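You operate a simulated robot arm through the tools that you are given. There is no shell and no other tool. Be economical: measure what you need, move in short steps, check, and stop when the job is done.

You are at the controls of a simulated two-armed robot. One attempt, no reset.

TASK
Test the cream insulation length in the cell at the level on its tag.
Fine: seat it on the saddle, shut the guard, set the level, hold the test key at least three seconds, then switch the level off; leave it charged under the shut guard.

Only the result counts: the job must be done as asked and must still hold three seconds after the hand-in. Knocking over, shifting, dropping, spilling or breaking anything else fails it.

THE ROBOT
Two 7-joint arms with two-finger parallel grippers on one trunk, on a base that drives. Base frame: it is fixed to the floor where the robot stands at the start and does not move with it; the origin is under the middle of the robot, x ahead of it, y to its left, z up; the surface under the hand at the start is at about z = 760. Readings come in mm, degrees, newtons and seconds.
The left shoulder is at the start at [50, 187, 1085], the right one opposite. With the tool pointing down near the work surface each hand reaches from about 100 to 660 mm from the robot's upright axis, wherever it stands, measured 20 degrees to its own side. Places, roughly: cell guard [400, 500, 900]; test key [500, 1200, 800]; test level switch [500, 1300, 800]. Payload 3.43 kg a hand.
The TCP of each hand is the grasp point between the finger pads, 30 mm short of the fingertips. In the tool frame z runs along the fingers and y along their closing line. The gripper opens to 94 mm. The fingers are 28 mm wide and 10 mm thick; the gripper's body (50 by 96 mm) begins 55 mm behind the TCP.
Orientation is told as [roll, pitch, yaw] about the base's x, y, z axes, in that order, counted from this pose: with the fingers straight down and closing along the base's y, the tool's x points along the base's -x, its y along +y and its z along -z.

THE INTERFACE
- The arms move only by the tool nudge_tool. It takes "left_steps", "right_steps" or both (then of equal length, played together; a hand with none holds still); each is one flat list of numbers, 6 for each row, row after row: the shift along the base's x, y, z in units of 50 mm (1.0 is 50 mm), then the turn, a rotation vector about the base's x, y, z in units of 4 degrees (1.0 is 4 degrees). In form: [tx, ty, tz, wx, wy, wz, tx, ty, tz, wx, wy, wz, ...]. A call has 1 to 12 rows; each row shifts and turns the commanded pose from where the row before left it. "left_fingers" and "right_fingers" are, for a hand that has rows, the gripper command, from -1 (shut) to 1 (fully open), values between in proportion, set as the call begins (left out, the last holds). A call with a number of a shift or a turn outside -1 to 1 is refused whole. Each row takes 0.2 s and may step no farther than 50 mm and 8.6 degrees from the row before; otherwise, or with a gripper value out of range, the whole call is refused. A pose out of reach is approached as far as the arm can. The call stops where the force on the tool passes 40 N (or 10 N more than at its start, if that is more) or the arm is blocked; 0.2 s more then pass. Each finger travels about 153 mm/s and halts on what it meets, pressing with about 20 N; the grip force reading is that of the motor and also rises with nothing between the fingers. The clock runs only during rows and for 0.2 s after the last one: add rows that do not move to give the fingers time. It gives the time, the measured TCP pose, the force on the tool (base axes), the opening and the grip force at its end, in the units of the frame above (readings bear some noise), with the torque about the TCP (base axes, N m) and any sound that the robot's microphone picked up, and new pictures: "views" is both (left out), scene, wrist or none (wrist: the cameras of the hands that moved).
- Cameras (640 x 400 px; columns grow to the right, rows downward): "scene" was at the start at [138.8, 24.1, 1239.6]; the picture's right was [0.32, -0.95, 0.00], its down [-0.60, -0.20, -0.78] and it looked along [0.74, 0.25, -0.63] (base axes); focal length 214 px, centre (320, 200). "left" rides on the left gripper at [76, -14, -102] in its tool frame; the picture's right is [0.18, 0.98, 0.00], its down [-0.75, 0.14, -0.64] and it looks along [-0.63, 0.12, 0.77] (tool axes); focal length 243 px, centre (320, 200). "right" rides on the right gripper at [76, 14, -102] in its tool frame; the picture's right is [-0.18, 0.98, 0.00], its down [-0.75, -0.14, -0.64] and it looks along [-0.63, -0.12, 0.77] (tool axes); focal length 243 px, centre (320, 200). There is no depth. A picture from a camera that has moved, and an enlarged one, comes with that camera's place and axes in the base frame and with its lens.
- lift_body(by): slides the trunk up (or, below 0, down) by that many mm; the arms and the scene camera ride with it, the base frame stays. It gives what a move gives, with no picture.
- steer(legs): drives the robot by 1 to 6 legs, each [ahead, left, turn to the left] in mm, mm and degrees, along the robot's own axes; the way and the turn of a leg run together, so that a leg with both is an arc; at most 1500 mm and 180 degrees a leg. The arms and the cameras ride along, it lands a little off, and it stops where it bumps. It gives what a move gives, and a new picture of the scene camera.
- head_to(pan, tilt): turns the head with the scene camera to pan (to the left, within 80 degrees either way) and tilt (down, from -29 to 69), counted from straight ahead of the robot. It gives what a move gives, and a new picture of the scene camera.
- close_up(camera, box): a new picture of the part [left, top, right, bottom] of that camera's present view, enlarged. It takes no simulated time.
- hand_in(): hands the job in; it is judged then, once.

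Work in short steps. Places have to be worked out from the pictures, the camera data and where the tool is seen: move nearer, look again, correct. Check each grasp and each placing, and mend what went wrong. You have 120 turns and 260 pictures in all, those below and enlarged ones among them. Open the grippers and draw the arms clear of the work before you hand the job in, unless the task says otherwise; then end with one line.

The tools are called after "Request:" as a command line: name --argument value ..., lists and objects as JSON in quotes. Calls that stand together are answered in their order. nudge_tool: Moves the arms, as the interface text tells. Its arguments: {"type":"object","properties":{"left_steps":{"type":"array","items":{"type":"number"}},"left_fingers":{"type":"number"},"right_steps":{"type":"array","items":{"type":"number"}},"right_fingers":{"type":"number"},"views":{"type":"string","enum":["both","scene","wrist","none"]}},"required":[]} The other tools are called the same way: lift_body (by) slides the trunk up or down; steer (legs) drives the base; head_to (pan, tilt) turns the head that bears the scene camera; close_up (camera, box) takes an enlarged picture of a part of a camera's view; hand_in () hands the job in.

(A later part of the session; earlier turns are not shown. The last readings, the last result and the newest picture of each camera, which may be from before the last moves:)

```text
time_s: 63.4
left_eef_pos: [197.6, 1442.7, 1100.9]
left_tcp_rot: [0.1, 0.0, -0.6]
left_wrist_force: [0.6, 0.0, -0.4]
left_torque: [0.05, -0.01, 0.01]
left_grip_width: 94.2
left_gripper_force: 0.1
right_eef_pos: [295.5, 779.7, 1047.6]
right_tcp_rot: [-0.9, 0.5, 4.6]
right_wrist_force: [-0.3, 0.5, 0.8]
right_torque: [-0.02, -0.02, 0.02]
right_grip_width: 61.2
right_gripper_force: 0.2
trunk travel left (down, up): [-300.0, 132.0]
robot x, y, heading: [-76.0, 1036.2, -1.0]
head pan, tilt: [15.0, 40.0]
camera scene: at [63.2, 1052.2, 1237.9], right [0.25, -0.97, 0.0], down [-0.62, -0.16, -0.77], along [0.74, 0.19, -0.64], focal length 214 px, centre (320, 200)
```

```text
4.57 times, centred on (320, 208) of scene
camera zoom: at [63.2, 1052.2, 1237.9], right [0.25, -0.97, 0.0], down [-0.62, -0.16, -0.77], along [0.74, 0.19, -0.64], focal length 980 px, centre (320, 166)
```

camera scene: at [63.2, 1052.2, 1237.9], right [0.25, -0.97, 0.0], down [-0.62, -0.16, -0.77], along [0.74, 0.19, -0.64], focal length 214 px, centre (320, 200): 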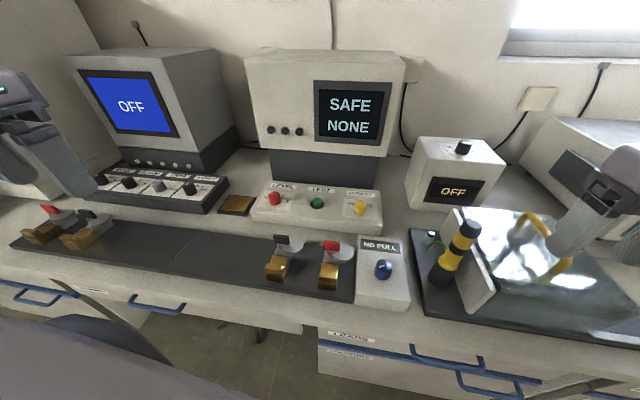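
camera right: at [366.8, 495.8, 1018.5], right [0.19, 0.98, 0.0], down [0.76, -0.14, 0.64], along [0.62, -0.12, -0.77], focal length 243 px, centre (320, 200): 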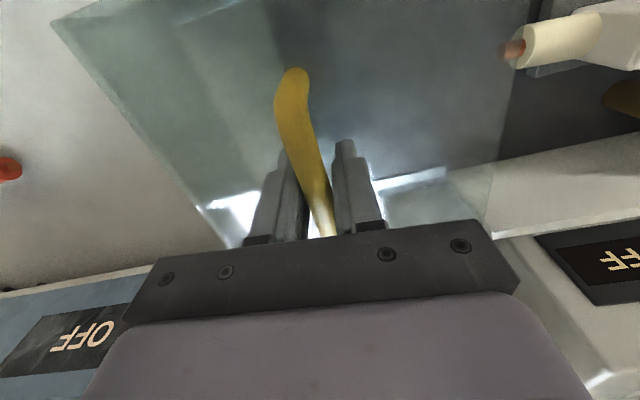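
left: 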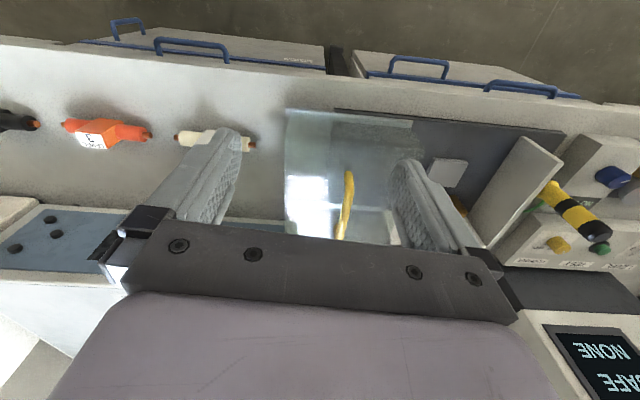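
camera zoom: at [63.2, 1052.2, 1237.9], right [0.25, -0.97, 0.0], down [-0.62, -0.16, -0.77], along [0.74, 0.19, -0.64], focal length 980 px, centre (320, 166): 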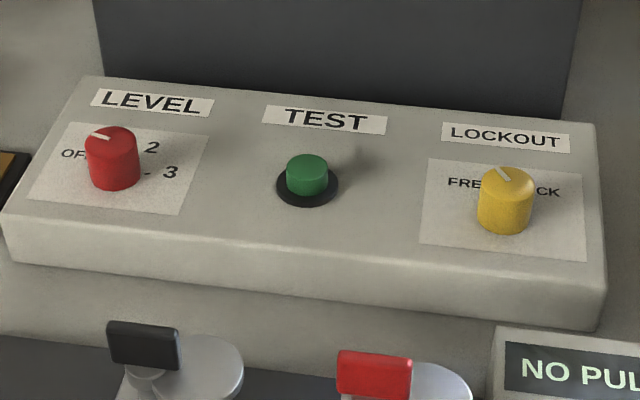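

The dial reads OFF at left, 2 at upper right; Lockout is FREE. I drive forward 50 mm for reach, then bring the left hand over the level knob (≈(515,1310)).

Request:
steer --legs '[[50, 0, 0]]'

Request:
nudge_tool --left_steps '[0.5, -0.2, 0, 0, 0, 0, 0.8, -0.3, 0, 0, 0, 0, 0.8, -0.3, 0, 0, 0, 0, 0.8, -0.3, 0, 0, 0, 0, 0.8, -0.3, -0.3, 0, 0, 0, 0.6, -0.3, -0.5, 0, 0, 0, 0.5, -0.3, -0.7, 0, 0, 0, 0, 0, -0.7, 0, 0, 0]' --left_fingers 0.2 --views "both"

```text
time_s: 64.4
left_eef_pos: [221.7, 1443.1, 1101.8]
left_tcp_rot: [-0.1, 0.1, -0.5]
left_wrist_force: [0.5, 0.3, -0.4]
left_torque: [0.03, 0.0, -0.01]
left_grip_width: 94.0
left_gripper_force: 0.1
right_eef_pos: [319.9, 779.5, 1047.6]
right_tcp_rot: [-0.9, 0.8, 4.9]
right_wrist_force: [0.3, -0.1, 0.2]
right_torque: [0.04, 0.0, -0.01]
right_grip_width: 61.1
right_gripper_force: 0.1
trunk travel left (down, up): [-300.0, 132.0]
robot x, y, heading: [-49.0, 1036.8, -0.7]
head pan, tilt: [15.0, 40.0]
stopped in leg 1: the robot was blocked; the commanded pose is now the measured one
camera scene: at [87.6, 1051.5, 1238.0], right [0.25, -0.97, 0.0], down [-0.62, -0.16, -0.77], along [0.74, 0.19, -0.64], focal length 214 px, centre (320, 200)
```

scene: 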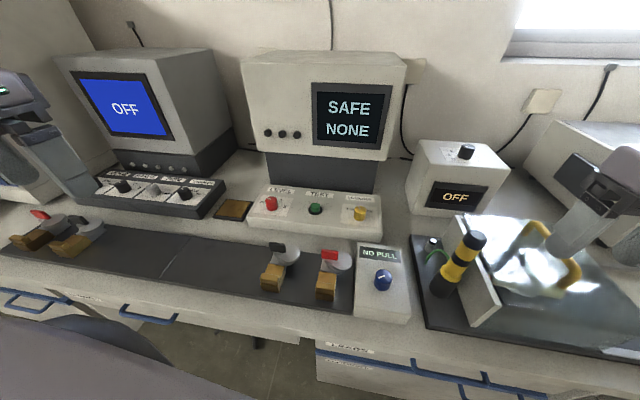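

```text
time_s: 66.2
left_eef_pos: [461.3, 1340.5, 989.9]
left_tcp_rot: [0.0, 0.2, -0.6]
left_wrist_force: [0.6, 0.2, -0.1]
left_torque: [-0.01, -0.03, 0.01]
left_grip_width: 56.3
left_gripper_force: 0.0
right_eef_pos: [319.9, 779.3, 1048.0]
right_tcp_rot: [-0.9, 0.6, 4.8]
right_wrist_force: [0.7, -0.5, -0.6]
right_torque: [-0.04, 0.03, -0.01]
right_grip_width: 61.0
right_gripper_force: 0.0
trunk travel left (down, up): [-300.0, 132.0]
robot x, y, heading: [-51.9, 1032.2, -0.5]
head pan, tilt: [15.0, 40.0]
camera scene: at [88.2, 1051.6, 1238.0], right [0.25, -0.97, 0.0], down [-0.62, -0.16, -0.77], along [0.74, 0.19, -0.64], focal length 214 px, centre (320, 200)
camera left: at [384.9, 1329.9, 1091.6], right [-0.17, 0.98, 0.0], down [0.76, 0.13, 0.64], along [0.63, 0.11, -0.77], focal length 243 px, centre (320, 200)
```

scene: 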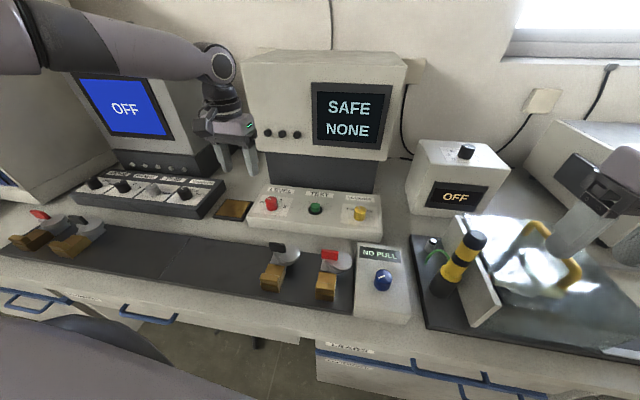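
left: 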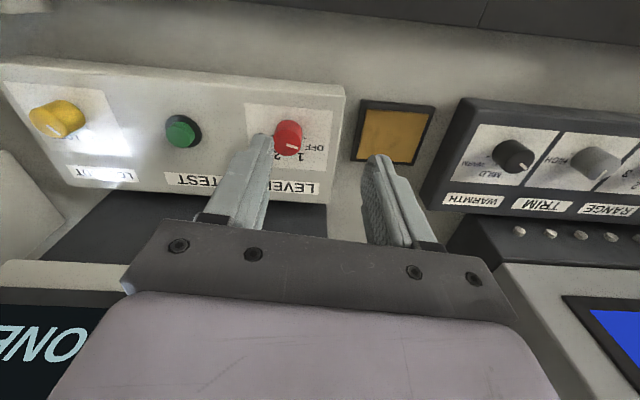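

Knob ≈(508,1313). I close-up the dial markings from the left wrist camera before covering it.

Request:
close_up --camera "left" --box '[230, 90, 350, 210]'

Request:
nudge_tool --left_steps '[0.05, 0.4, 0, 0, 0, 0, 0, 0.4, 0, 0, 0, 0]' --views "none"

Request:
close_up --camera "left" --box '[160, 70, 320, 210]'

```text
3.33 times, centred on (290, 150) of left
camera zoom: at [384.9, 1329.9, 1091.6], right [-0.17, 0.98, 0.0], down [0.76, 0.13, 0.64], along [0.63, 0.11, -0.77], focal length 809 px, centre (420, 367)
```

zoom: 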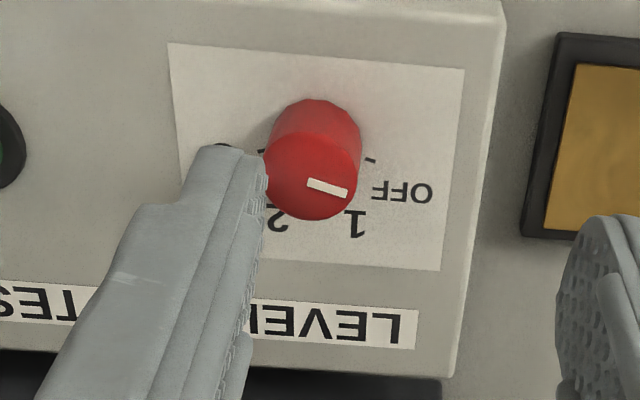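

```text
time_s: 66.8
left_eef_pos: [463.3, 1382.9, 989.7]
left_tcp_rot: [0.0, 0.1, -0.6]
left_wrist_force: [0.3, -0.5, 0.2]
left_torque: [-0.02, 0.0, 0.01]
left_grip_width: 56.4
left_gripper_force: 0.1
right_eef_pos: [319.3, 779.8, 1047.2]
right_tcp_rot: [-1.0, 0.7, 4.8]
right_wrist_force: [-0.4, -0.3, 0.6]
right_torque: [0.0, -0.02, -0.01]
right_grip_width: 61.1
right_gripper_force: 0.1
trunk travel left (down, up): [-300.0, 132.0]
robot x, y, heading: [-50.7, 1032.6, -0.9]
head pan, tilt: [15.0, 40.0]
```

```text
2.86 times, centred on (240, 140) of left
camera zoom: at [387.1, 1370.3, 1091.7], right [-0.17, 0.98, 0.0], down [0.76, 0.13, 0.64], along [0.63, 0.11, -0.77], focal length 693 px, centre (549, 371)
```

zoom: 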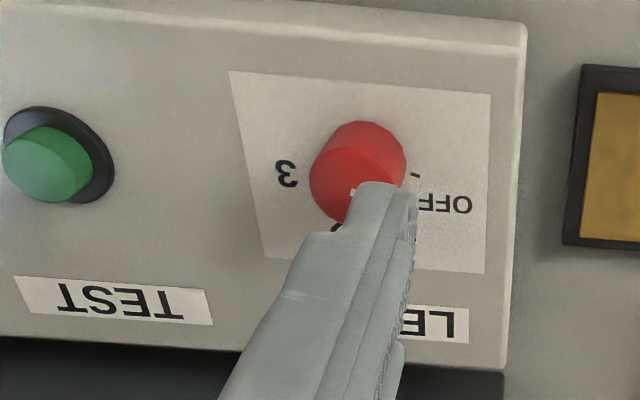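

OFF→2 is about −100° (clockwise from above). I position over the knob at z≈935 with yaw +46 so the turn runs +46 → −54.

Request:
nudge_tool --left_steps '[0.075, -0.117, -0.09, 0, 0, 0.97, 0.075, -0.117, -0.09, 0, 0, 0.97, 0.075, -0.117, -0.09, 0, 0, 0.97, 0.075, -0.117, -0.09, 0, 0, 0.97, 0.075, -0.117, -0.09, 0, 0, 0.97, 0.075, -0.117, -0.09, 0, 0, 0.97, 0.075, -0.117, -0.09, 0, 0, 0.97, 0.075, -0.117, -0.09, 0, 0, 0.97, 0.075, -0.117, -0.09, 0, 0, 0.97, 0.075, -0.117, -0.09, 0, 0, 0.97, 0.075, -0.117, -0.09, 0, 0, 0.97, 0.075, -0.117, -0.09, 0, 0, 0.97]' --views "both"

Request:
close_up --camera "scene" --box '[200, 130, 360, 240]'

```text
time_s: 69.4
left_eef_pos: [503.6, 1314.8, 938.3]
left_tcp_rot: [0.0, 0.1, 46.1]
left_wrist_force: [0.3, 0.5, -0.2]
left_torque: [-0.01, 0.0, 0.0]
left_grip_width: 56.3
left_gripper_force: 0.1
left hand out of reach, approached as far as the arm can: row 12
right_eef_pos: [321.0, 779.4, 1048.1]
right_tcp_rot: [-0.8, 0.7, 4.8]
right_wrist_force: [0.4, 0.1, 0.3]
right_torque: [0.02, 0.02, 0.02]
right_grip_width: 61.0
right_gripper_force: 0.0
trunk travel left (down, up): [-300.0, 132.0]
robot x, y, heading: [-51.1, 1035.5, -0.5]
head pan, tilt: [15.0, 40.0]
camera scene: at [88.0, 1051.4, 1238.0], right [0.25, -0.97, 0.0], down [-0.62, -0.16, -0.77], along [0.74, 0.19, -0.64], focal length 214 px, centre (320, 200)
camera left: at [459.0, 1250.7, 1039.3], right [-0.84, 0.55, 0.0], down [0.42, 0.64, 0.64], along [0.35, 0.54, -0.77], focal length 243 px, centre (320, 200)
```

scene: 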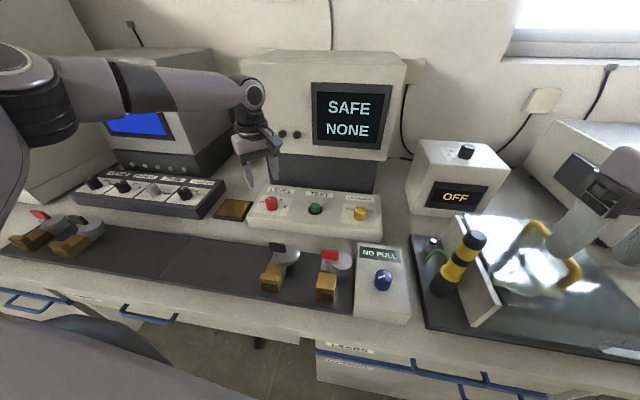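
left: 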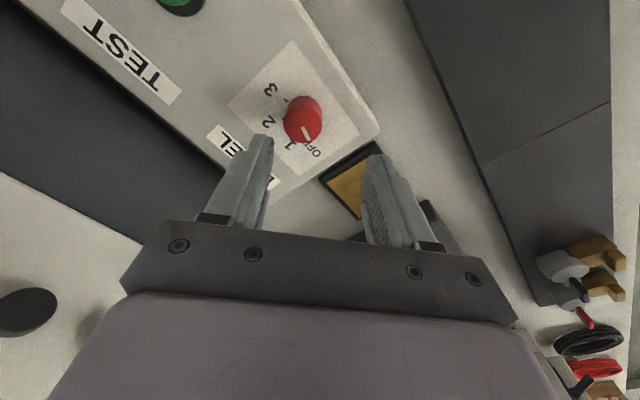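

```text
3.64 times, centred on (280, 185) of scene
camera zoom: at [88.0, 1051.4, 1238.0], right [0.25, -0.97, 0.0], down [-0.62, -0.16, -0.77], along [0.74, 0.19, -0.64], focal length 780 px, centre (466, 254)
```

zoom: 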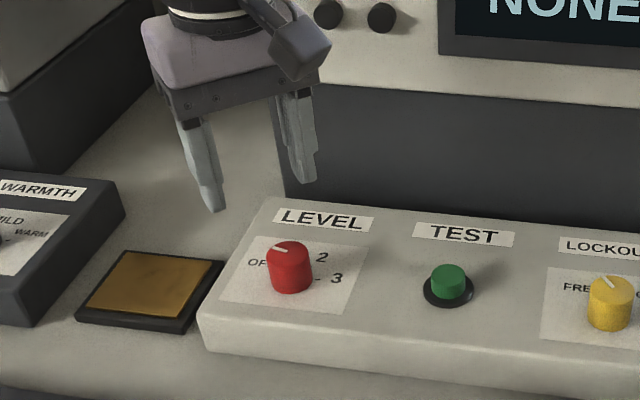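

Just at reach limit. I retract the hand a bit, shift the base left 100 mm, then re-approach.

Request:
nudge_tool --left_steps '[-0.8, -0.5, 0.3, 0, 0, 0, -0.8, -0.8, 0.3, 0, 0, 0, -0.4, -0.7, 0.2, 0, 0, 0]' --views "none"

Request:
steer --legs '[[-15, 0, 0], [0, 110, 0]]'

```text
refused: row 2 steps farther than a row can; nothing moved
```

```text
time_s: 71.4
left_eef_pos: [489.4, 1423.6, 937.6]
left_tcp_rot: [0.0, 0.1, 46.0]
left_wrist_force: [0.7, -0.1, 0.1]
left_torque: [-0.01, 0.01, -0.04]
left_grip_width: 56.2
left_gripper_force: 0.0
right_eef_pos: [306.9, 889.3, 1047.9]
right_tcp_rot: [-0.9, 0.8, 4.8]
right_wrist_force: [0.1, 0.4, 0.0]
right_torque: [-0.01, -0.01, 0.03]
right_grip_width: 61.1
right_gripper_force: 0.0
trunk travel left (down, up): [-300.0, 132.0]
robot x, y, heading: [-68.8, 1145.6, -0.3]
head pan, tilt: [15.0, 40.0]
camera scene: at [74.3, 1161.6, 1238.0], right [0.25, -0.97, 0.0], down [-0.62, -0.16, -0.77], along [0.74, 0.19, -0.64], focal length 214 px, centre (320, 200)
```

scene: 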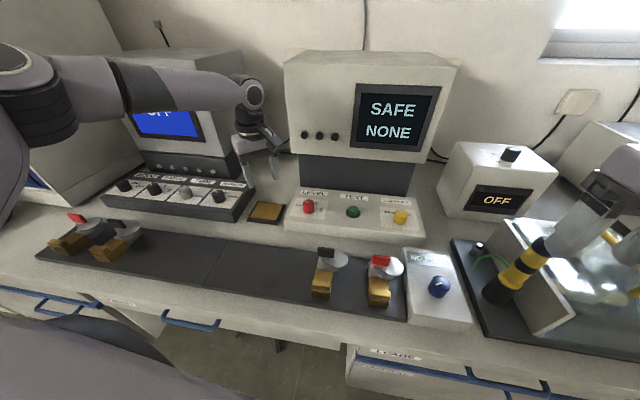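

The drive worked. Now I move the hand to over the knob (≈(507,1310)).

Request:
nudge_tool --left_steps '[0.05, -0.45, 0, 0, 0, 0, 0.1, -0.6, 0, 0, 0, 0, 0.1, -0.6, 0, 0, 0, 0, 0.1, -0.6, 0, 0, 0, 0]' --views "wrist"

Request:
close_up --camera "scene" --box '[240, 130, 400, 240]'

```text
time_s: 72.4
left_eef_pos: [446.3, 1354.9, 949.7]
left_tcp_rot: [-0.2, 0.2, 46.1]
left_wrist_force: [0.9, -0.2, 0.2]
left_torque: [-0.01, 0.04, -0.01]
left_grip_width: 56.5
left_gripper_force: 0.0
left hand out of reach, approached as far as the arm can: row 1, 2, 3, 4
right_eef_pos: [307.6, 889.1, 1047.9]
right_tcp_rot: [-0.9, 0.7, 4.8]
right_wrist_force: [-0.5, -0.4, -0.8]
right_torque: [0.01, -0.01, 0.0]
right_grip_width: 61.2
right_gripper_force: 0.1
trunk travel left (down, up): [-300.0, 132.0]
robot x, y, heading: [-66.2, 1144.0, -0.5]
head pan, tilt: [15.0, 40.0]
camera left: at [402.9, 1290.7, 1051.2], right [-0.84, 0.55, 0.0], down [0.42, 0.64, 0.64], along [0.35, 0.53, -0.77], focal length 243 px, centre (320, 200)
```

left: 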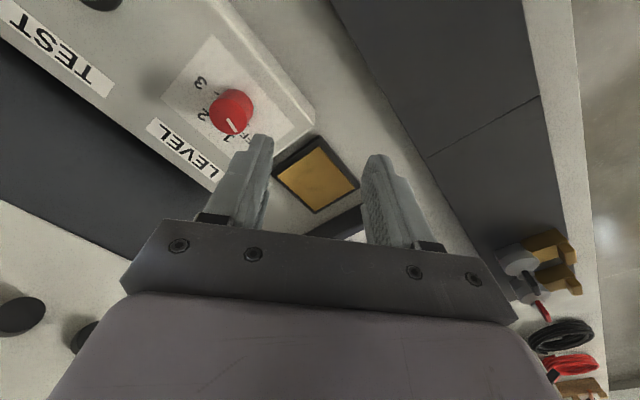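

```text
3.64 times, centred on (320, 185) of scene
camera zoom: at [74.2, 1161.3, 1238.0], right [0.25, -0.97, 0.0], down [-0.62, -0.16, -0.77], along [0.74, 0.19, -0.64], focal length 780 px, centre (320, 254)
```

zoom: 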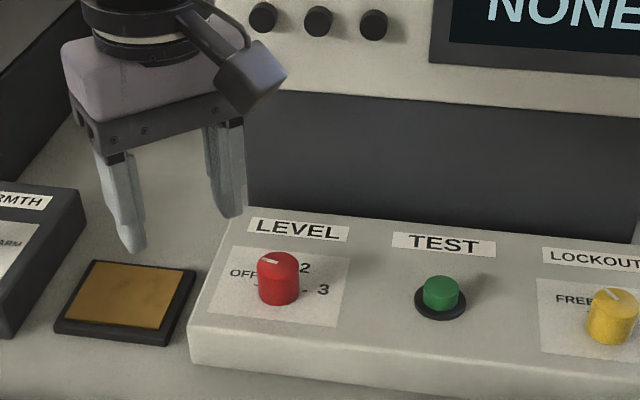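

The +46 yaw seems to run into a joint limit here. I turn back toward yaw 0 with the same target and see whether it reaches.

Request:
nudge_tool --left_steps '[0, 0, 0, 0, 0, -1, 0, 0, 0, 0, 0, -1, 0, 0, 0, 0, 0, -1, 0, 0, 0, 0, 0, -1, 0, 0, 0, 0, 0, -1, 0, 0, 0, 0, 0, -1, 0, 0, 0, 0, 0, -1, 0, 0, 0, 0, 0, -1, 0, 0, 0, 0, 0, -1, 0, 0, 0, 0, 0, -1, 0, 0, 0, 0, 0, -1, 0, 0, 0, 0, 0, -0.5]' --views "wrist"

```text
time_s: 75.0
left_eef_pos: [447.1, 1354.3, 949.2]
left_tcp_rot: [-0.1, 0.1, 0.0]
left_wrist_force: [0.0, 0.3, -0.8]
left_torque: [-0.02, 0.03, -0.01]
left_grip_width: 56.4
left_gripper_force: 0.0
right_eef_pos: [307.5, 889.8, 1047.9]
right_tcp_rot: [-0.8, 0.7, 4.8]
right_wrist_force: [-0.2, 0.1, -0.5]
right_torque: [0.01, 0.0, 0.03]
right_grip_width: 61.0
right_gripper_force: 0.0
trunk travel left (down, up): [-300.0, 132.0]
robot x, y, heading: [-68.0, 1145.0, -0.7]
head pan, tilt: [15.0, 40.0]
camera left: at [369.2, 1341.9, 1050.4], right [-0.18, 0.98, 0.0], down [0.75, 0.14, 0.64], along [0.63, 0.12, -0.77], focal length 243 px, centre (320, 200)
```

left: 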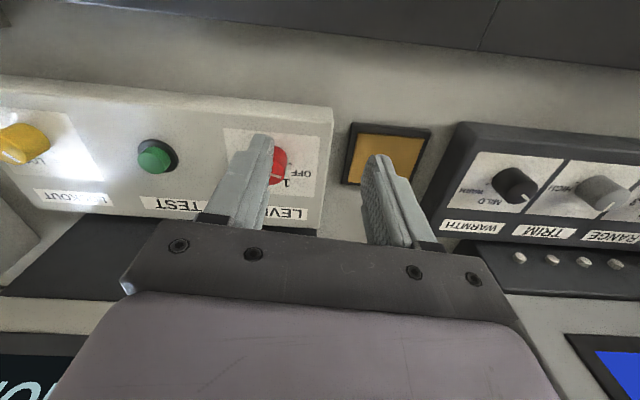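

Yaw is 0 now; I move toward the knob again.

Request:
nudge_tool --left_steps '[0.3, -0.22, 0, 0, 0, 0, 0.3, -0.22, 0, 0, 0, 0, 0.3, -0.22, 0, 0, 0, 0, 0.3, -0.22, 0, 0, 0, 0]' --views "wrist"

Request:
close_up --camera "scene" --box '[240, 130, 400, 240]'

```text
time_s: 76.0
left_eef_pos: [446.4, 1354.7, 948.9]
left_tcp_rot: [-0.1, 0.1, 0.0]
left_wrist_force: [0.9, 0.0, 0.1]
left_torque: [0.03, -0.01, 0.01]
left_grip_width: 56.3
left_gripper_force: 0.1
left hand out of reach, approached as far as the arm can: row 1, 2, 3, 4
right_eef_pos: [307.7, 889.4, 1047.8]
right_tcp_rot: [-0.9, 0.6, 4.8]
right_wrist_force: [0.0, 0.0, 0.0]
right_torque: [-0.01, -0.02, 0.0]
right_grip_width: 61.2
right_gripper_force: 0.1
trunk travel left (down, up): [-300.0, 132.0]
robot x, y, heading: [-65.8, 1143.0, -0.9]
head pan, tilt: [15.0, 40.0]
camera left: at [369.2, 1341.8, 1050.5], right [-0.18, 0.98, 0.0], down [0.75, 0.14, 0.64], along [0.63, 0.12, -0.77], focal length 243 px, centre (320, 200)
```

left: 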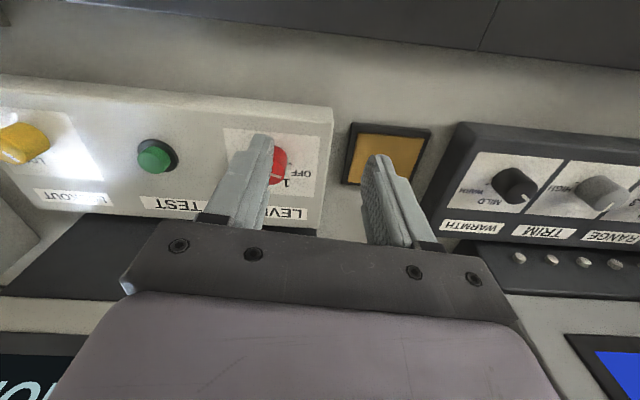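

```text
3.64 times, centred on (320, 185) of scene
camera zoom: at [74.3, 1161.4, 1238.0], right [0.25, -0.97, 0.0], down [-0.62, -0.16, -0.77], along [0.74, 0.19, -0.64], focal length 780 px, centre (320, 254)
```

zoom: 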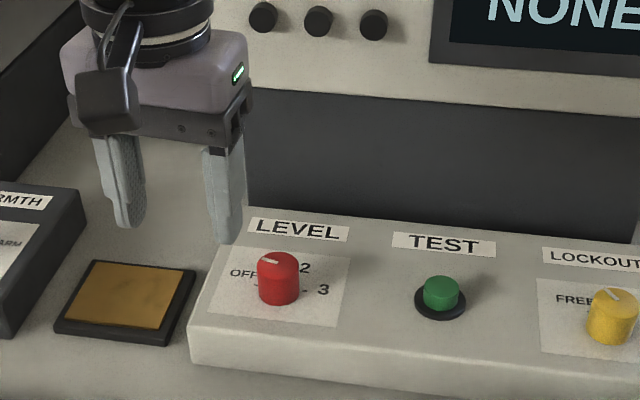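

The arm is stuck in an awkward posture; I retract and approach along a different path (back, then right, then forward).

Request:
nudge_tool --left_steps '[-0.8, 0, 0.2, 0, 0, 0, -0.8, 0, 0.2, 0, 0, 0, -0.8, -0.4, 0.2, 0, 0, 0, -0.3, -0.8, 0, 0, 0, 0, 0, -0.8, 0, 0, 0, 0]' --views "none"

Request:
nudge_tool --left_steps '[0.5, 0.3, 0, 0, 0, 0, 0.8, 0.2, -0.1, 0, 0, 0, 0.8, 0.2, -0.1, 0, 0, 0, 0.8, 0.2, -0.2, 0, 0, 0, 0.6, 0, -0.2, 0, 0, 0]' --views "wrist"

```text
time_s: 77.2
left_eef_pos: [309.4, 1262.6, 980.1]
left_tcp_rot: [-0.1, 0.0, 0.2]
left_wrist_force: [-0.2, 0.6, 0.1]
left_torque: [-0.03, -0.04, 0.02]
left_grip_width: 56.5
left_gripper_force: 0.1
left hand out of reach, approached as far as the arm can: row 5
right_eef_pos: [306.9, 889.9, 1048.1]
right_tcp_rot: [-1.0, 0.7, 4.8]
right_wrist_force: [0.2, -0.7, 0.8]
right_torque: [0.01, 0.01, 0.0]
right_grip_width: 60.8
right_gripper_force: 0.0
trunk travel left (down, up): [-300.0, 132.0]
robot x, y, heading: [-64.4, 1141.0, -0.8]
head pan, tilt: [15.0, 40.0]
```

```text
time_s: 78.4
left_eef_pos: [443.2, 1349.4, 956.2]
left_tcp_rot: [-0.2, -0.1, 0.0]
left_wrist_force: [-0.3, 0.7, -0.6]
left_torque: [-0.03, 0.0, 0.02]
left_grip_width: 56.8
left_gripper_force: 0.1
left hand out of reach, approached as far as the arm can: row 2, 3, 4, 5
right_eef_pos: [307.1, 889.7, 1046.9]
right_tcp_rot: [-0.8, 0.6, 4.8]
right_wrist_force: [0.9, -0.7, -0.8]
right_torque: [0.03, 0.01, 0.0]
right_grip_width: 61.1
right_gripper_force: 0.0
trunk travel left (down, up): [-300.0, 132.0]
robot x, y, heading: [-65.1, 1144.7, -0.5]
head pan, tilt: [15.0, 40.0]
camera left: at [365.7, 1336.0, 1057.5], right [-0.18, 0.98, 0.0], down [0.75, 0.14, 0.64], along [0.63, 0.12, -0.77], focal length 243 px, centre (320, 200)
```

left: 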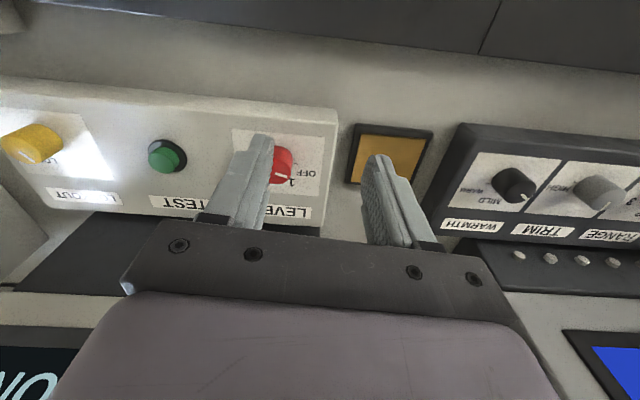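

The left arm hits an inward joint limit. The right arm has shown it works well in front, so I park the left hand back high and drive further left to use the right hand on the panel.

Request:
nudge_tool --left_steps '[-0.6, 0.3, 0.3, 0, 0, 0, -0.7, 0.3, 0.4, 0, 0, 0, -0.7, 0.4, 0.4, 0, 0, 0, -0.7, 0.4, 0.4, 0, 0, 0, -0.7, 0.5, 0.4, 0, 0, 0, -0.7, 0.5, 0.4, 0, 0, 0, -0.5, 0.6, 0.4, 0, 0, 0]' --views "none"

Request:
steer --legs '[[0, 340, 0]]'

Request:
head_to --pan -15 --tilt 42

```text
time_s: 80.0
left_eef_pos: [212.7, 1499.0, 1089.5]
left_tcp_rot: [0.0, 0.2, -0.1]
left_wrist_force: [-0.5, -0.5, -0.1]
left_torque: [0.0, 0.01, 0.01]
left_grip_width: 56.4
left_gripper_force: 0.0
right_eef_pos: [307.1, 890.6, 1048.5]
right_tcp_rot: [-0.9, 0.7, 4.7]
right_wrist_force: [0.6, 0.7, 1.1]
right_torque: [0.01, 0.01, 0.0]
right_grip_width: 61.2
right_gripper_force: 0.1
trunk travel left (down, up): [-300.0, 132.0]
robot x, y, heading: [-65.7, 1145.4, -0.3]
head pan, tilt: [15.0, 40.0]
```

```text
time_s: 83.5
left_eef_pos: [218.3, 1837.6, 1089.3]
left_tcp_rot: [-0.1, 0.1, -0.1]
left_wrist_force: [-0.7, 0.4, 0.3]
left_torque: [0.0, -0.04, -0.02]
left_grip_width: 56.4
left_gripper_force: 0.0
right_eef_pos: [310.4, 1227.4, 1047.8]
right_tcp_rot: [-0.8, 0.7, 4.6]
right_wrist_force: [-0.1, 1.1, -1.1]
right_torque: [0.01, -0.02, 0.01]
right_grip_width: 61.2
right_gripper_force: 0.0
trunk travel left (down, up): [-300.0, 132.0]
robot x, y, heading: [-60.2, 1482.4, -0.8]
head pan, tilt: [15.0, 40.0]
camera scene: at [78.4, 1499.8, 1238.0], right [0.25, -0.97, 0.0], down [-0.62, -0.16, -0.77], along [0.74, 0.19, -0.64], focal length 214 px, centre (320, 200)
```

scene: 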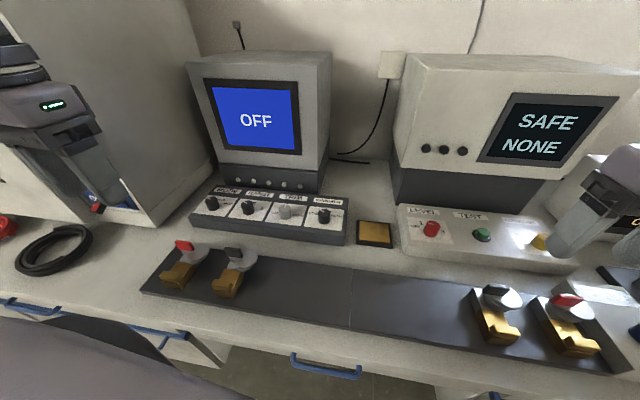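

```text
time_s: 84.5
left_eef_pos: [218.8, 1837.2, 1089.9]
left_tcp_rot: [0.0, 0.1, -0.1]
left_wrist_force: [0.2, -0.3, 0.4]
left_torque: [-0.01, -0.01, 0.01]
left_grip_width: 56.3
left_gripper_force: 0.0
right_eef_pos: [310.1, 1228.3, 1047.6]
right_tcp_rot: [-0.9, 0.7, 4.6]
right_wrist_force: [-0.1, 0.2, -0.5]
right_torque: [0.0, 0.0, 0.05]
right_grip_width: 61.5
right_gripper_force: 0.1
trunk travel left (down, up): [-300.0, 132.0]
robot x, y, heading: [-60.7, 1484.8, -1.1]
head pan, tilt: [-15.0, 42.0]
camera scene: at [76.5, 1456.1, 1235.0], right [-0.27, -0.96, 0.0], down [-0.64, 0.18, -0.74], along [0.72, -0.2, -0.67], focal length 214 px, centre (320, 200)
```

scene: 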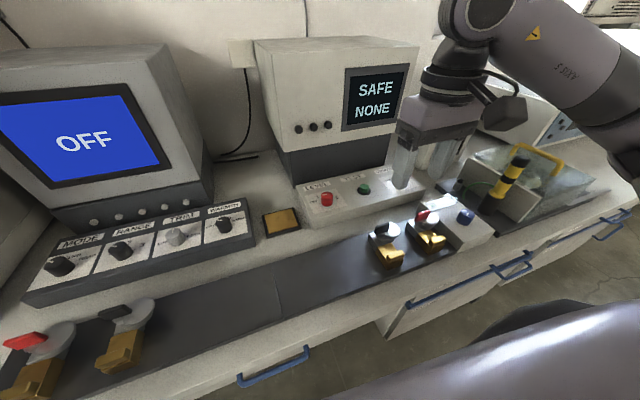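

Now the right hand (yaw ≈ +5 already, ideal start for a −100° turn) moves over the level knob at z≈960.

Request:
nudge_tool --right_steps '[0.5, 0.3, 0, 0, 0, 0, 0.7, 0.35, -0.2, 0, 0, 0, 0.7, 0.35, -0.4, 0, 0, 0, 0.7, 0.35, -0.5, 0, 0, 0, 0.7, 0.3, -0.6, 0, 0, 0]' --right_fingers 0.1 --views "both"

Request:
close_up --camera "scene" --box '[270, 120, 430, 240]'

```text
time_s: 85.7
left_eef_pos: [220.0, 1837.2, 1090.0]
left_tcp_rot: [-0.1, 0.1, -0.1]
left_wrist_force: [0.2, -0.2, 0.2]
left_torque: [-0.01, 0.0, 0.03]
left_grip_width: 56.6
left_gripper_force: 0.0
right_eef_pos: [475.2, 1308.9, 962.9]
right_tcp_rot: [-0.9, 0.7, 4.6]
right_wrist_force: [0.5, 0.1, 0.4]
right_torque: [0.02, -0.02, -0.02]
right_grip_width: 51.7
right_gripper_force: 0.0
trunk travel left (down, up): [-300.0, 132.0]
robot x, y, heading: [-60.8, 1483.0, -0.9]
head pan, tilt: [-15.0, 42.0]
camera scene: at [76.8, 1456.3, 1235.0], right [-0.27, -0.96, 0.0], down [-0.64, 0.18, -0.74], along [0.71, -0.2, -0.67], focal length 214 px, centre (320, 200)
camera right: at [399.7, 1318.6, 1065.8], right [0.1, 0.99, -0.02], down [0.77, -0.07, 0.63], along [0.63, -0.08, -0.77], focal length 243 px, centre (320, 200)
```

scene: 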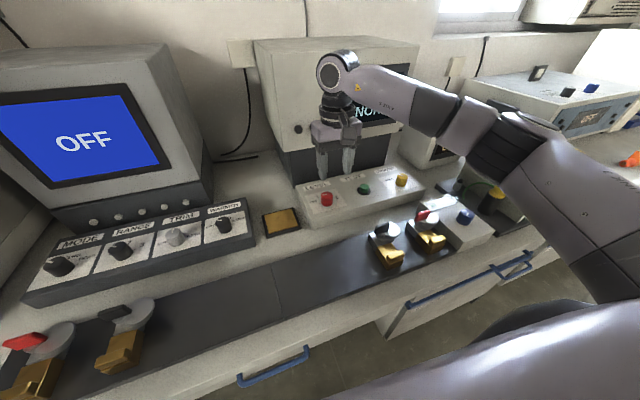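
right: 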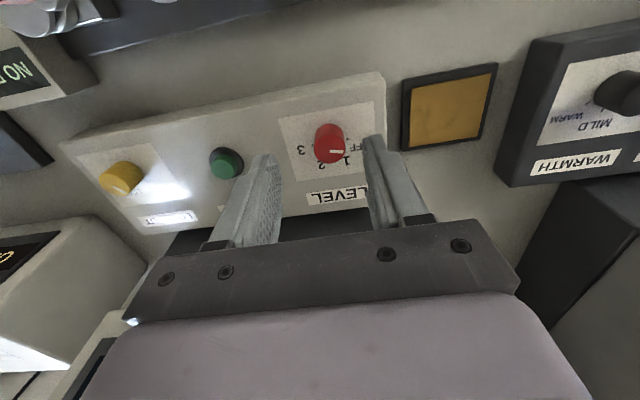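

```text
3.33 times, centred on (350, 180) of scene
camera zoom: at [76.8, 1456.3, 1235.0], right [-0.27, -0.96, 0.0], down [-0.64, 0.18, -0.74], along [0.71, -0.2, -0.67], focal length 715 px, centre (220, 267)
```

zoom: 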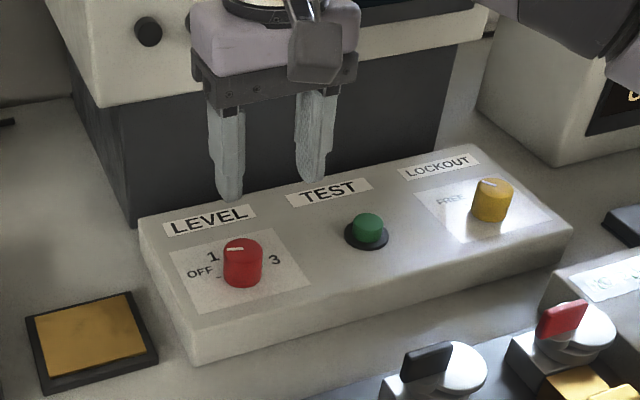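

Knob ≈(512,1314), top z≈842. I move over it and descend to z≈885 for a check.

Request:
nudge_tool --right_steps '[0.37, 0.05, -0.5, 0, 0, 0, 0.37, 0.05, -0.5, 0, 0, 0, 0, 0, -0.55, 0, 0, 0]' --views "both"

Request:
close_up --camera "scene" --box '[290, 150, 410, 240]'

```text
time_s: 86.5
left_eef_pos: [218.1, 1837.4, 1090.8]
left_tcp_rot: [0.0, 0.1, -0.1]
left_wrist_force: [-0.2, -0.1, -0.1]
left_torque: [0.02, 0.05, -0.01]
left_grip_width: 56.4
left_gripper_force: 0.0
right_eef_pos: [512.7, 1314.4, 883.6]
right_tcp_rot: [-0.9, 0.8, 4.6]
right_wrist_force: [-0.9, 0.2, 0.8]
right_torque: [-0.01, -0.05, 0.01]
right_grip_width: 51.7
right_gripper_force: 0.0
trunk travel left (down, up): [-300.0, 132.0]
robot x, y, heading: [-61.8, 1484.4, -0.7]
head pan, tilt: [-15.0, 42.0]
camera scene: at [76.6, 1455.9, 1235.0], right [-0.27, -0.96, 0.0], down [-0.64, 0.18, -0.74], along [0.71, -0.2, -0.67], focal length 214 px, centre (320, 200)
camera right: at [437.0, 1322.7, 988.2], right [0.1, 0.99, -0.02], down [0.77, -0.07, 0.64], along [0.63, -0.08, -0.77], focal length 243 px, centre (320, 200)
```

scene: 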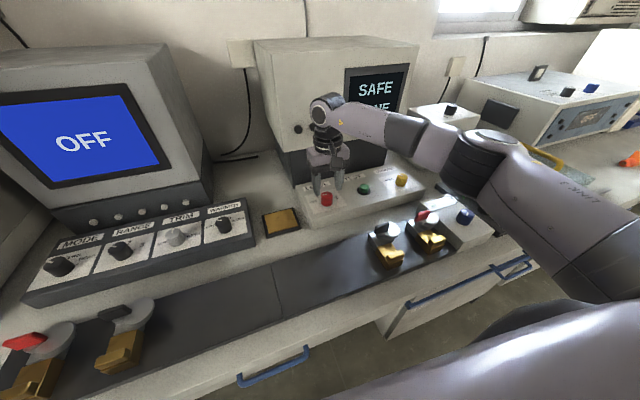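
right: 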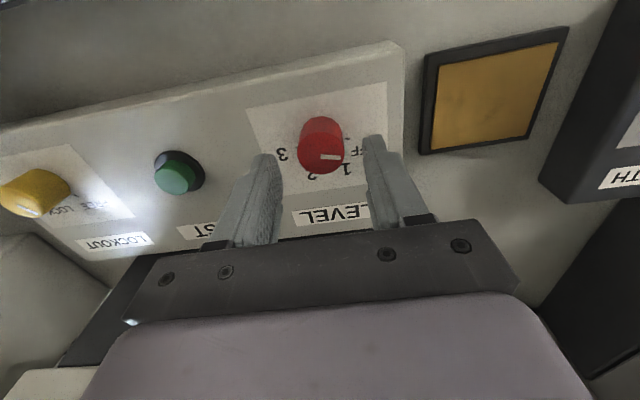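

```text
4.44 times, centred on (350, 195) of scene
camera zoom: at [76.6, 1455.9, 1235.0], right [-0.27, -0.96, 0.0], down [-0.64, 0.18, -0.74], along [0.71, -0.2, -0.67], focal length 953 px, centre (187, 222)
```

zoom: 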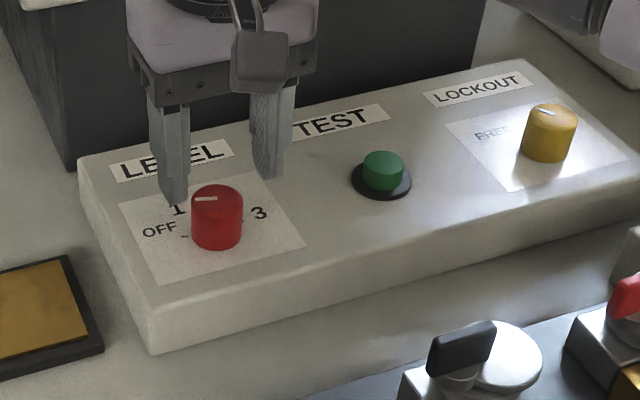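

Knob ≈(515,1313), spans z≈805–837. I descend to z≈844 and close.

Request:
nudge_tool --right_steps '[0.05, -0.02, -0.4, 0, 0, 0, 0, 0, -0.39, 0, 0, 0, 0, 0, 0, 0, 0, 0]' --views "none"

Request:
nudge_tool --right_steps '[0, 0, 0, 0, 0, 0, 0, 0, 0, 0, 0, 0, 0, 0, 0, 0, 0, 0]' --right_fingers -1 --views "wrist"

Request:
close_up --camera "scene" --box '[290, 150, 410, 240]'

```text
time_s: 87.3
left_eef_pos: [218.2, 1836.4, 1089.9]
left_tcp_rot: [0.0, 0.1, -0.1]
left_wrist_force: [0.8, -0.5, -0.1]
left_torque: [0.01, -0.02, -0.02]
left_grip_width: 56.4
left_gripper_force: 0.1
right_eef_pos: [514.8, 1313.3, 846.6]
right_tcp_rot: [-0.8, 0.6, 4.5]
right_wrist_force: [0.2, 0.5, 0.9]
right_torque: [-0.03, -0.02, 0.0]
right_grip_width: 51.5
right_gripper_force: 0.0
trunk travel left (down, up): [-300.0, 132.0]
robot x, y, heading: [-62.1, 1482.8, -0.7]
head pan, tilt: [-15.0, 42.0]
```

```text
time_s: 88.1
left_eef_pos: [219.3, 1836.8, 1090.8]
left_tcp_rot: [-0.1, 0.1, -0.2]
left_wrist_force: [-0.1, 0.2, 0.1]
left_torque: [0.01, 0.04, 0.0]
left_grip_width: 56.6
left_gripper_force: 0.0
right_eef_pos: [515.3, 1312.7, 845.9]
right_tcp_rot: [-0.8, 0.7, 4.6]
right_wrist_force: [0.4, -1.9, -2.8]
right_torque: [1.0, 0.03, 0.03]
right_grip_width: 33.9
right_gripper_force: 45.2
trunk travel left (down, up): [-300.0, 132.0]
robot x, y, heading: [-60.7, 1483.3, -0.9]
head pan, tilt: [-15.0, 42.0]
camera right: at [439.2, 1321.4, 950.0], right [0.1, 0.99, -0.02], down [0.77, -0.07, 0.63], along [0.63, -0.08, -0.77], focal length 243 px, centre (320, 200)
```

right: 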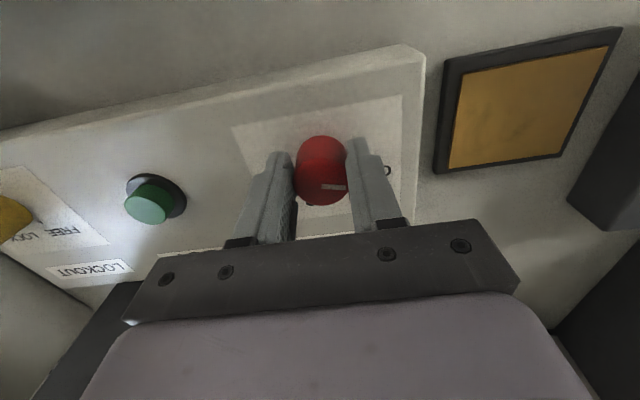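

```text
4.44 times, centred on (350, 195) of scene
camera zoom: at [76.6, 1455.7, 1235.0], right [-0.27, -0.96, 0.0], down [-0.64, 0.18, -0.74], along [0.71, -0.2, -0.67], focal length 953 px, centre (187, 222)
```

zoom: 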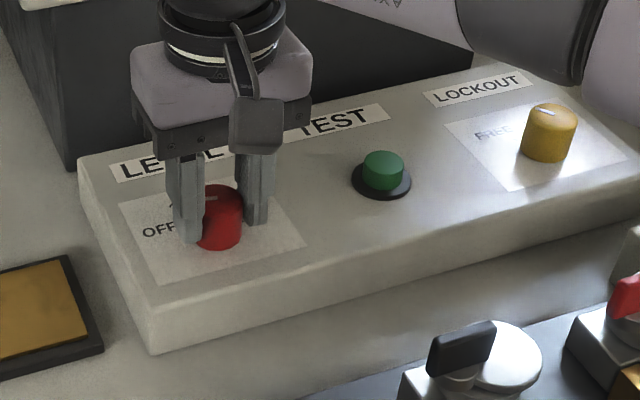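

Gripped, but the knob sits ~3 mm nearer than the pads' centre. I re-centre by opening, shifting −3 mm in x, and closing again.

Request:
nudge_tool --right_steps '[0, 0, 0, 0, 0, 0, -0.07, 0, -0.04, 0, 0, 0, 0, 0, 0, 0, 0, 0]' --right_fingers 0 --views "none"

Request:
nudge_tool --right_steps '[0, 0, 0, 0, 0, 0, 0, 0, 0, 0, 0, 0, 0, 0, 0, 0, 0, 0]' --right_fingers -1 --views "none"

Request:
nudge_tool --right_steps '[0, 0, 0, 0, 0, -1, 0, 0, 0, 0, 0, -1, 0, 0, 0, 0, 0, -1, 0, 0, 0, 0, 0, -1, 0, 0, 0, 0, 0, -1]' --views "both"

```text
time_s: 88.9
left_eef_pos: [218.1, 1837.1, 1090.5]
left_tcp_rot: [0.0, 0.1, -0.1]
left_wrist_force: [0.4, 0.5, -0.7]
left_torque: [0.04, -0.01, -0.03]
left_grip_width: 56.5
left_gripper_force: 0.0
right_eef_pos: [511.3, 1314.0, 844.4]
right_tcp_rot: [-0.9, 0.6, 4.6]
right_wrist_force: [-0.1, 0.5, 0.1]
right_torque: [-0.01, 0.0, 0.0]
right_grip_width: 47.1
right_gripper_force: 0.1
trunk travel left (down, up): [-300.0, 132.0]
robot x, y, heading: [-62.5, 1484.5, -0.9]
head pan, tilt: [-15.0, 42.0]
```

```text
time_s: 89.7
left_eef_pos: [219.1, 1835.2, 1089.1]
left_tcp_rot: [0.0, 0.1, -0.1]
left_wrist_force: [-0.4, 0.2, -0.6]
left_torque: [-0.03, 0.0, -0.03]
left_grip_width: 56.6
left_gripper_force: 0.1
right_eef_pos: [510.8, 1313.0, 844.2]
right_tcp_rot: [-0.8, 0.7, 4.6]
right_wrist_force: [-0.8, -3.5, 0.2]
right_torque: [1.01, 0.1, -0.01]
right_grip_width: 33.8
right_gripper_force: 44.5
trunk travel left (down, up): [-300.0, 132.0]
robot x, y, heading: [-58.9, 1481.9, -0.7]
head pan, tilt: [-15.0, 42.0]
```

```text
time_s: 90.9
left_eef_pos: [218.8, 1836.7, 1088.8]
left_tcp_rot: [-0.1, 0.1, -0.1]
left_wrist_force: [-0.7, 0.1, 0.3]
left_torque: [0.01, 0.0, 0.0]
left_grip_width: 56.3
left_gripper_force: 0.1
right_eef_pos: [512.3, 1316.7, 843.6]
right_tcp_rot: [-0.7, 0.6, -15.2]
right_wrist_force: [4.2, 9.2, -1.1]
right_torque: [1.02, -0.43, 0.08]
right_grip_width: 33.5
right_gripper_force: 45.2
trunk travel left (down, up): [-300.0, 132.0]
robot x, y, heading: [-65.8, 1484.4, -0.9]
head pan, tilt: [-15.0, 42.0]
camera scene: at [76.9, 1456.8, 1234.9], right [-0.27, -0.96, 0.0], down [-0.64, 0.18, -0.74], along [0.71, -0.2, -0.67], focal length 214 px, centre (320, 200)
camera right: at [443.6, 1349.2, 948.1], right [0.44, 0.9, -0.01], down [0.7, -0.33, 0.64], along [0.57, -0.29, -0.77], focal length 243 px, centre (320, 200)
```

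scene: 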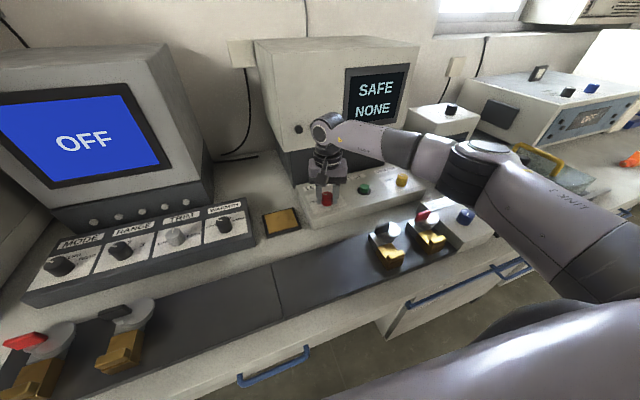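
right: 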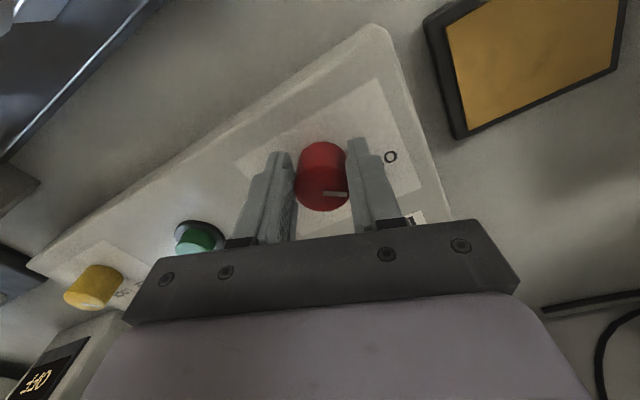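

The knob turns with the gripper (20° so far). I continue another 30° and check the display.

Request:
nudge_tool --right_steps '[0, 0, 0, 0, 0, -1, 0, 0, 0, 0, 0, -1, 0, 0, 0, 0, 0, -1, 0, 0, 0, 0, 0, -1, 0, 0, 0, 0, 0, -1, 0, 0, 0, 0, 0, -1, 0, 0, 0, 0, 0, -1, 0, 0, 0, 0, 0, -1]' --views "wrist"

Request:
close_up --camera "scene" --box '[290, 60, 430, 220]'

```text
time_s: 92.7
left_eef_pos: [220.1, 1838.3, 1088.5]
left_tcp_rot: [-0.2, 0.2, -0.1]
left_wrist_force: [0.5, -0.1, -0.4]
left_torque: [-0.01, 0.0, 0.03]
left_grip_width: 56.3
left_gripper_force: 0.1
right_eef_pos: [514.5, 1317.9, 844.6]
right_tcp_rot: [-0.1, 0.7, -47.1]
right_wrist_force: [21.0, 29.3, 0.1]
right_torque: [0.62, -0.57, 0.34]
right_grip_width: 33.6
right_gripper_force: 45.4
trunk travel left (down, up): [-300.0, 132.0]
robot x, y, heading: [-61.9, 1480.8, -0.9]
head pan, tilt: [-15.0, 42.0]
camera right: at [473.9, 1383.2, 948.2], right [0.85, 0.53, -0.01], down [0.42, -0.65, 0.63], along [0.34, -0.54, -0.77], focal length 243 px, centre (320, 200)
```

right: 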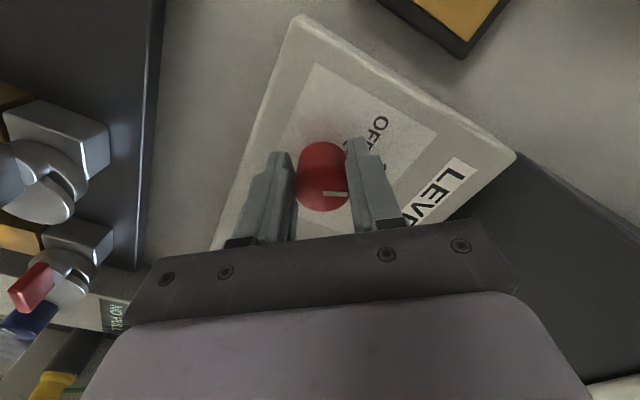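

```text
2.50 times, centred on (360, 140) of scene
camera zoom: at [78.2, 1458.5, 1234.8], right [-0.27, -0.96, 0.0], down [-0.65, 0.18, -0.74], along [0.71, -0.2, -0.67], focal length 536 px, centre (220, 350)
```

zoom: 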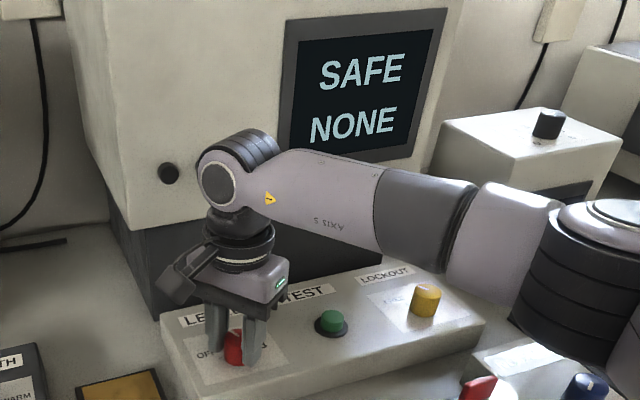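

Lateral force is building because the knob centre is really ≈(516,1313). I compensate the centre while turning the remaining ~48°.

Request:
nudge_tool --right_steps '[0.06, 0.08, 0, 0, 0, -0.5, 0.01, 0.01, 0, 0, 0, -1, 0.01, 0.01, 0, 0, 0, -1, 0.01, 0, 0, 0, 0, -1, 0.01, 0, 0, 0, 0, -1, 0.01, 0, 0, 0, 0, -1, 0.01, 0, 0, 0, 0, -1, 0, 0, 0, 0, 0, -1]' --views "wrist"

Request:
close_up --camera "scene" --box '[290, 60, 430, 220]'

```text
time_s: 94.5
left_eef_pos: [219.3, 1839.6, 1088.7]
left_tcp_rot: [-0.2, 0.1, -0.1]
left_wrist_force: [0.5, -0.5, -0.1]
left_torque: [-0.01, -0.02, -0.01]
left_grip_width: 56.4
left_gripper_force: 0.1
right_eef_pos: [518.3, 1322.7, 845.2]
right_tcp_rot: [-0.6, 0.8, -77.2]
right_wrist_force: [9.1, 21.3, 2.6]
right_torque: [0.36, -1.0, 0.11]
right_grip_width: 33.6
right_gripper_force: 44.6
trunk travel left (down, up): [-300.0, 132.0]
robot x, y, heading: [-61.3, 1484.9, -0.7]
head pan, tilt: [-15.0, 42.0]
camera right: at [517.1, 1396.8, 948.4], right [1.0, 0.04, -0.01], down [0.04, -0.77, 0.63], along [0.01, -0.63, -0.77], focal length 243 px, centre (320, 200)
```

right: 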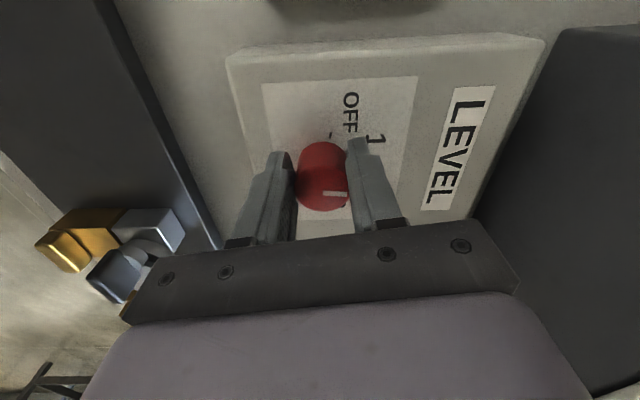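

```text
2.50 times, centred on (360, 140) of scene
camera zoom: at [76.9, 1457.9, 1235.0], right [-0.27, -0.96, 0.0], down [-0.64, 0.18, -0.74], along [0.71, -0.2, -0.67], focal length 536 px, centre (220, 350)
```

zoom: 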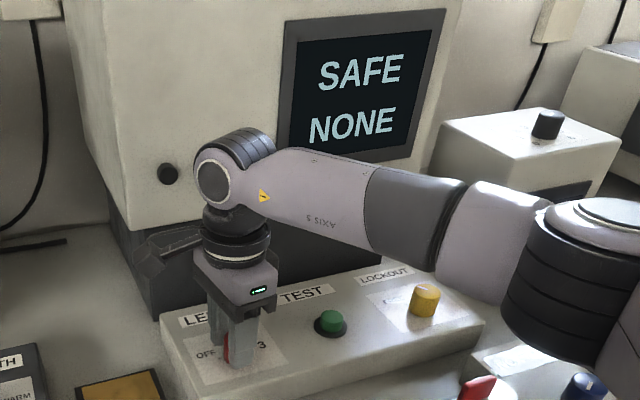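

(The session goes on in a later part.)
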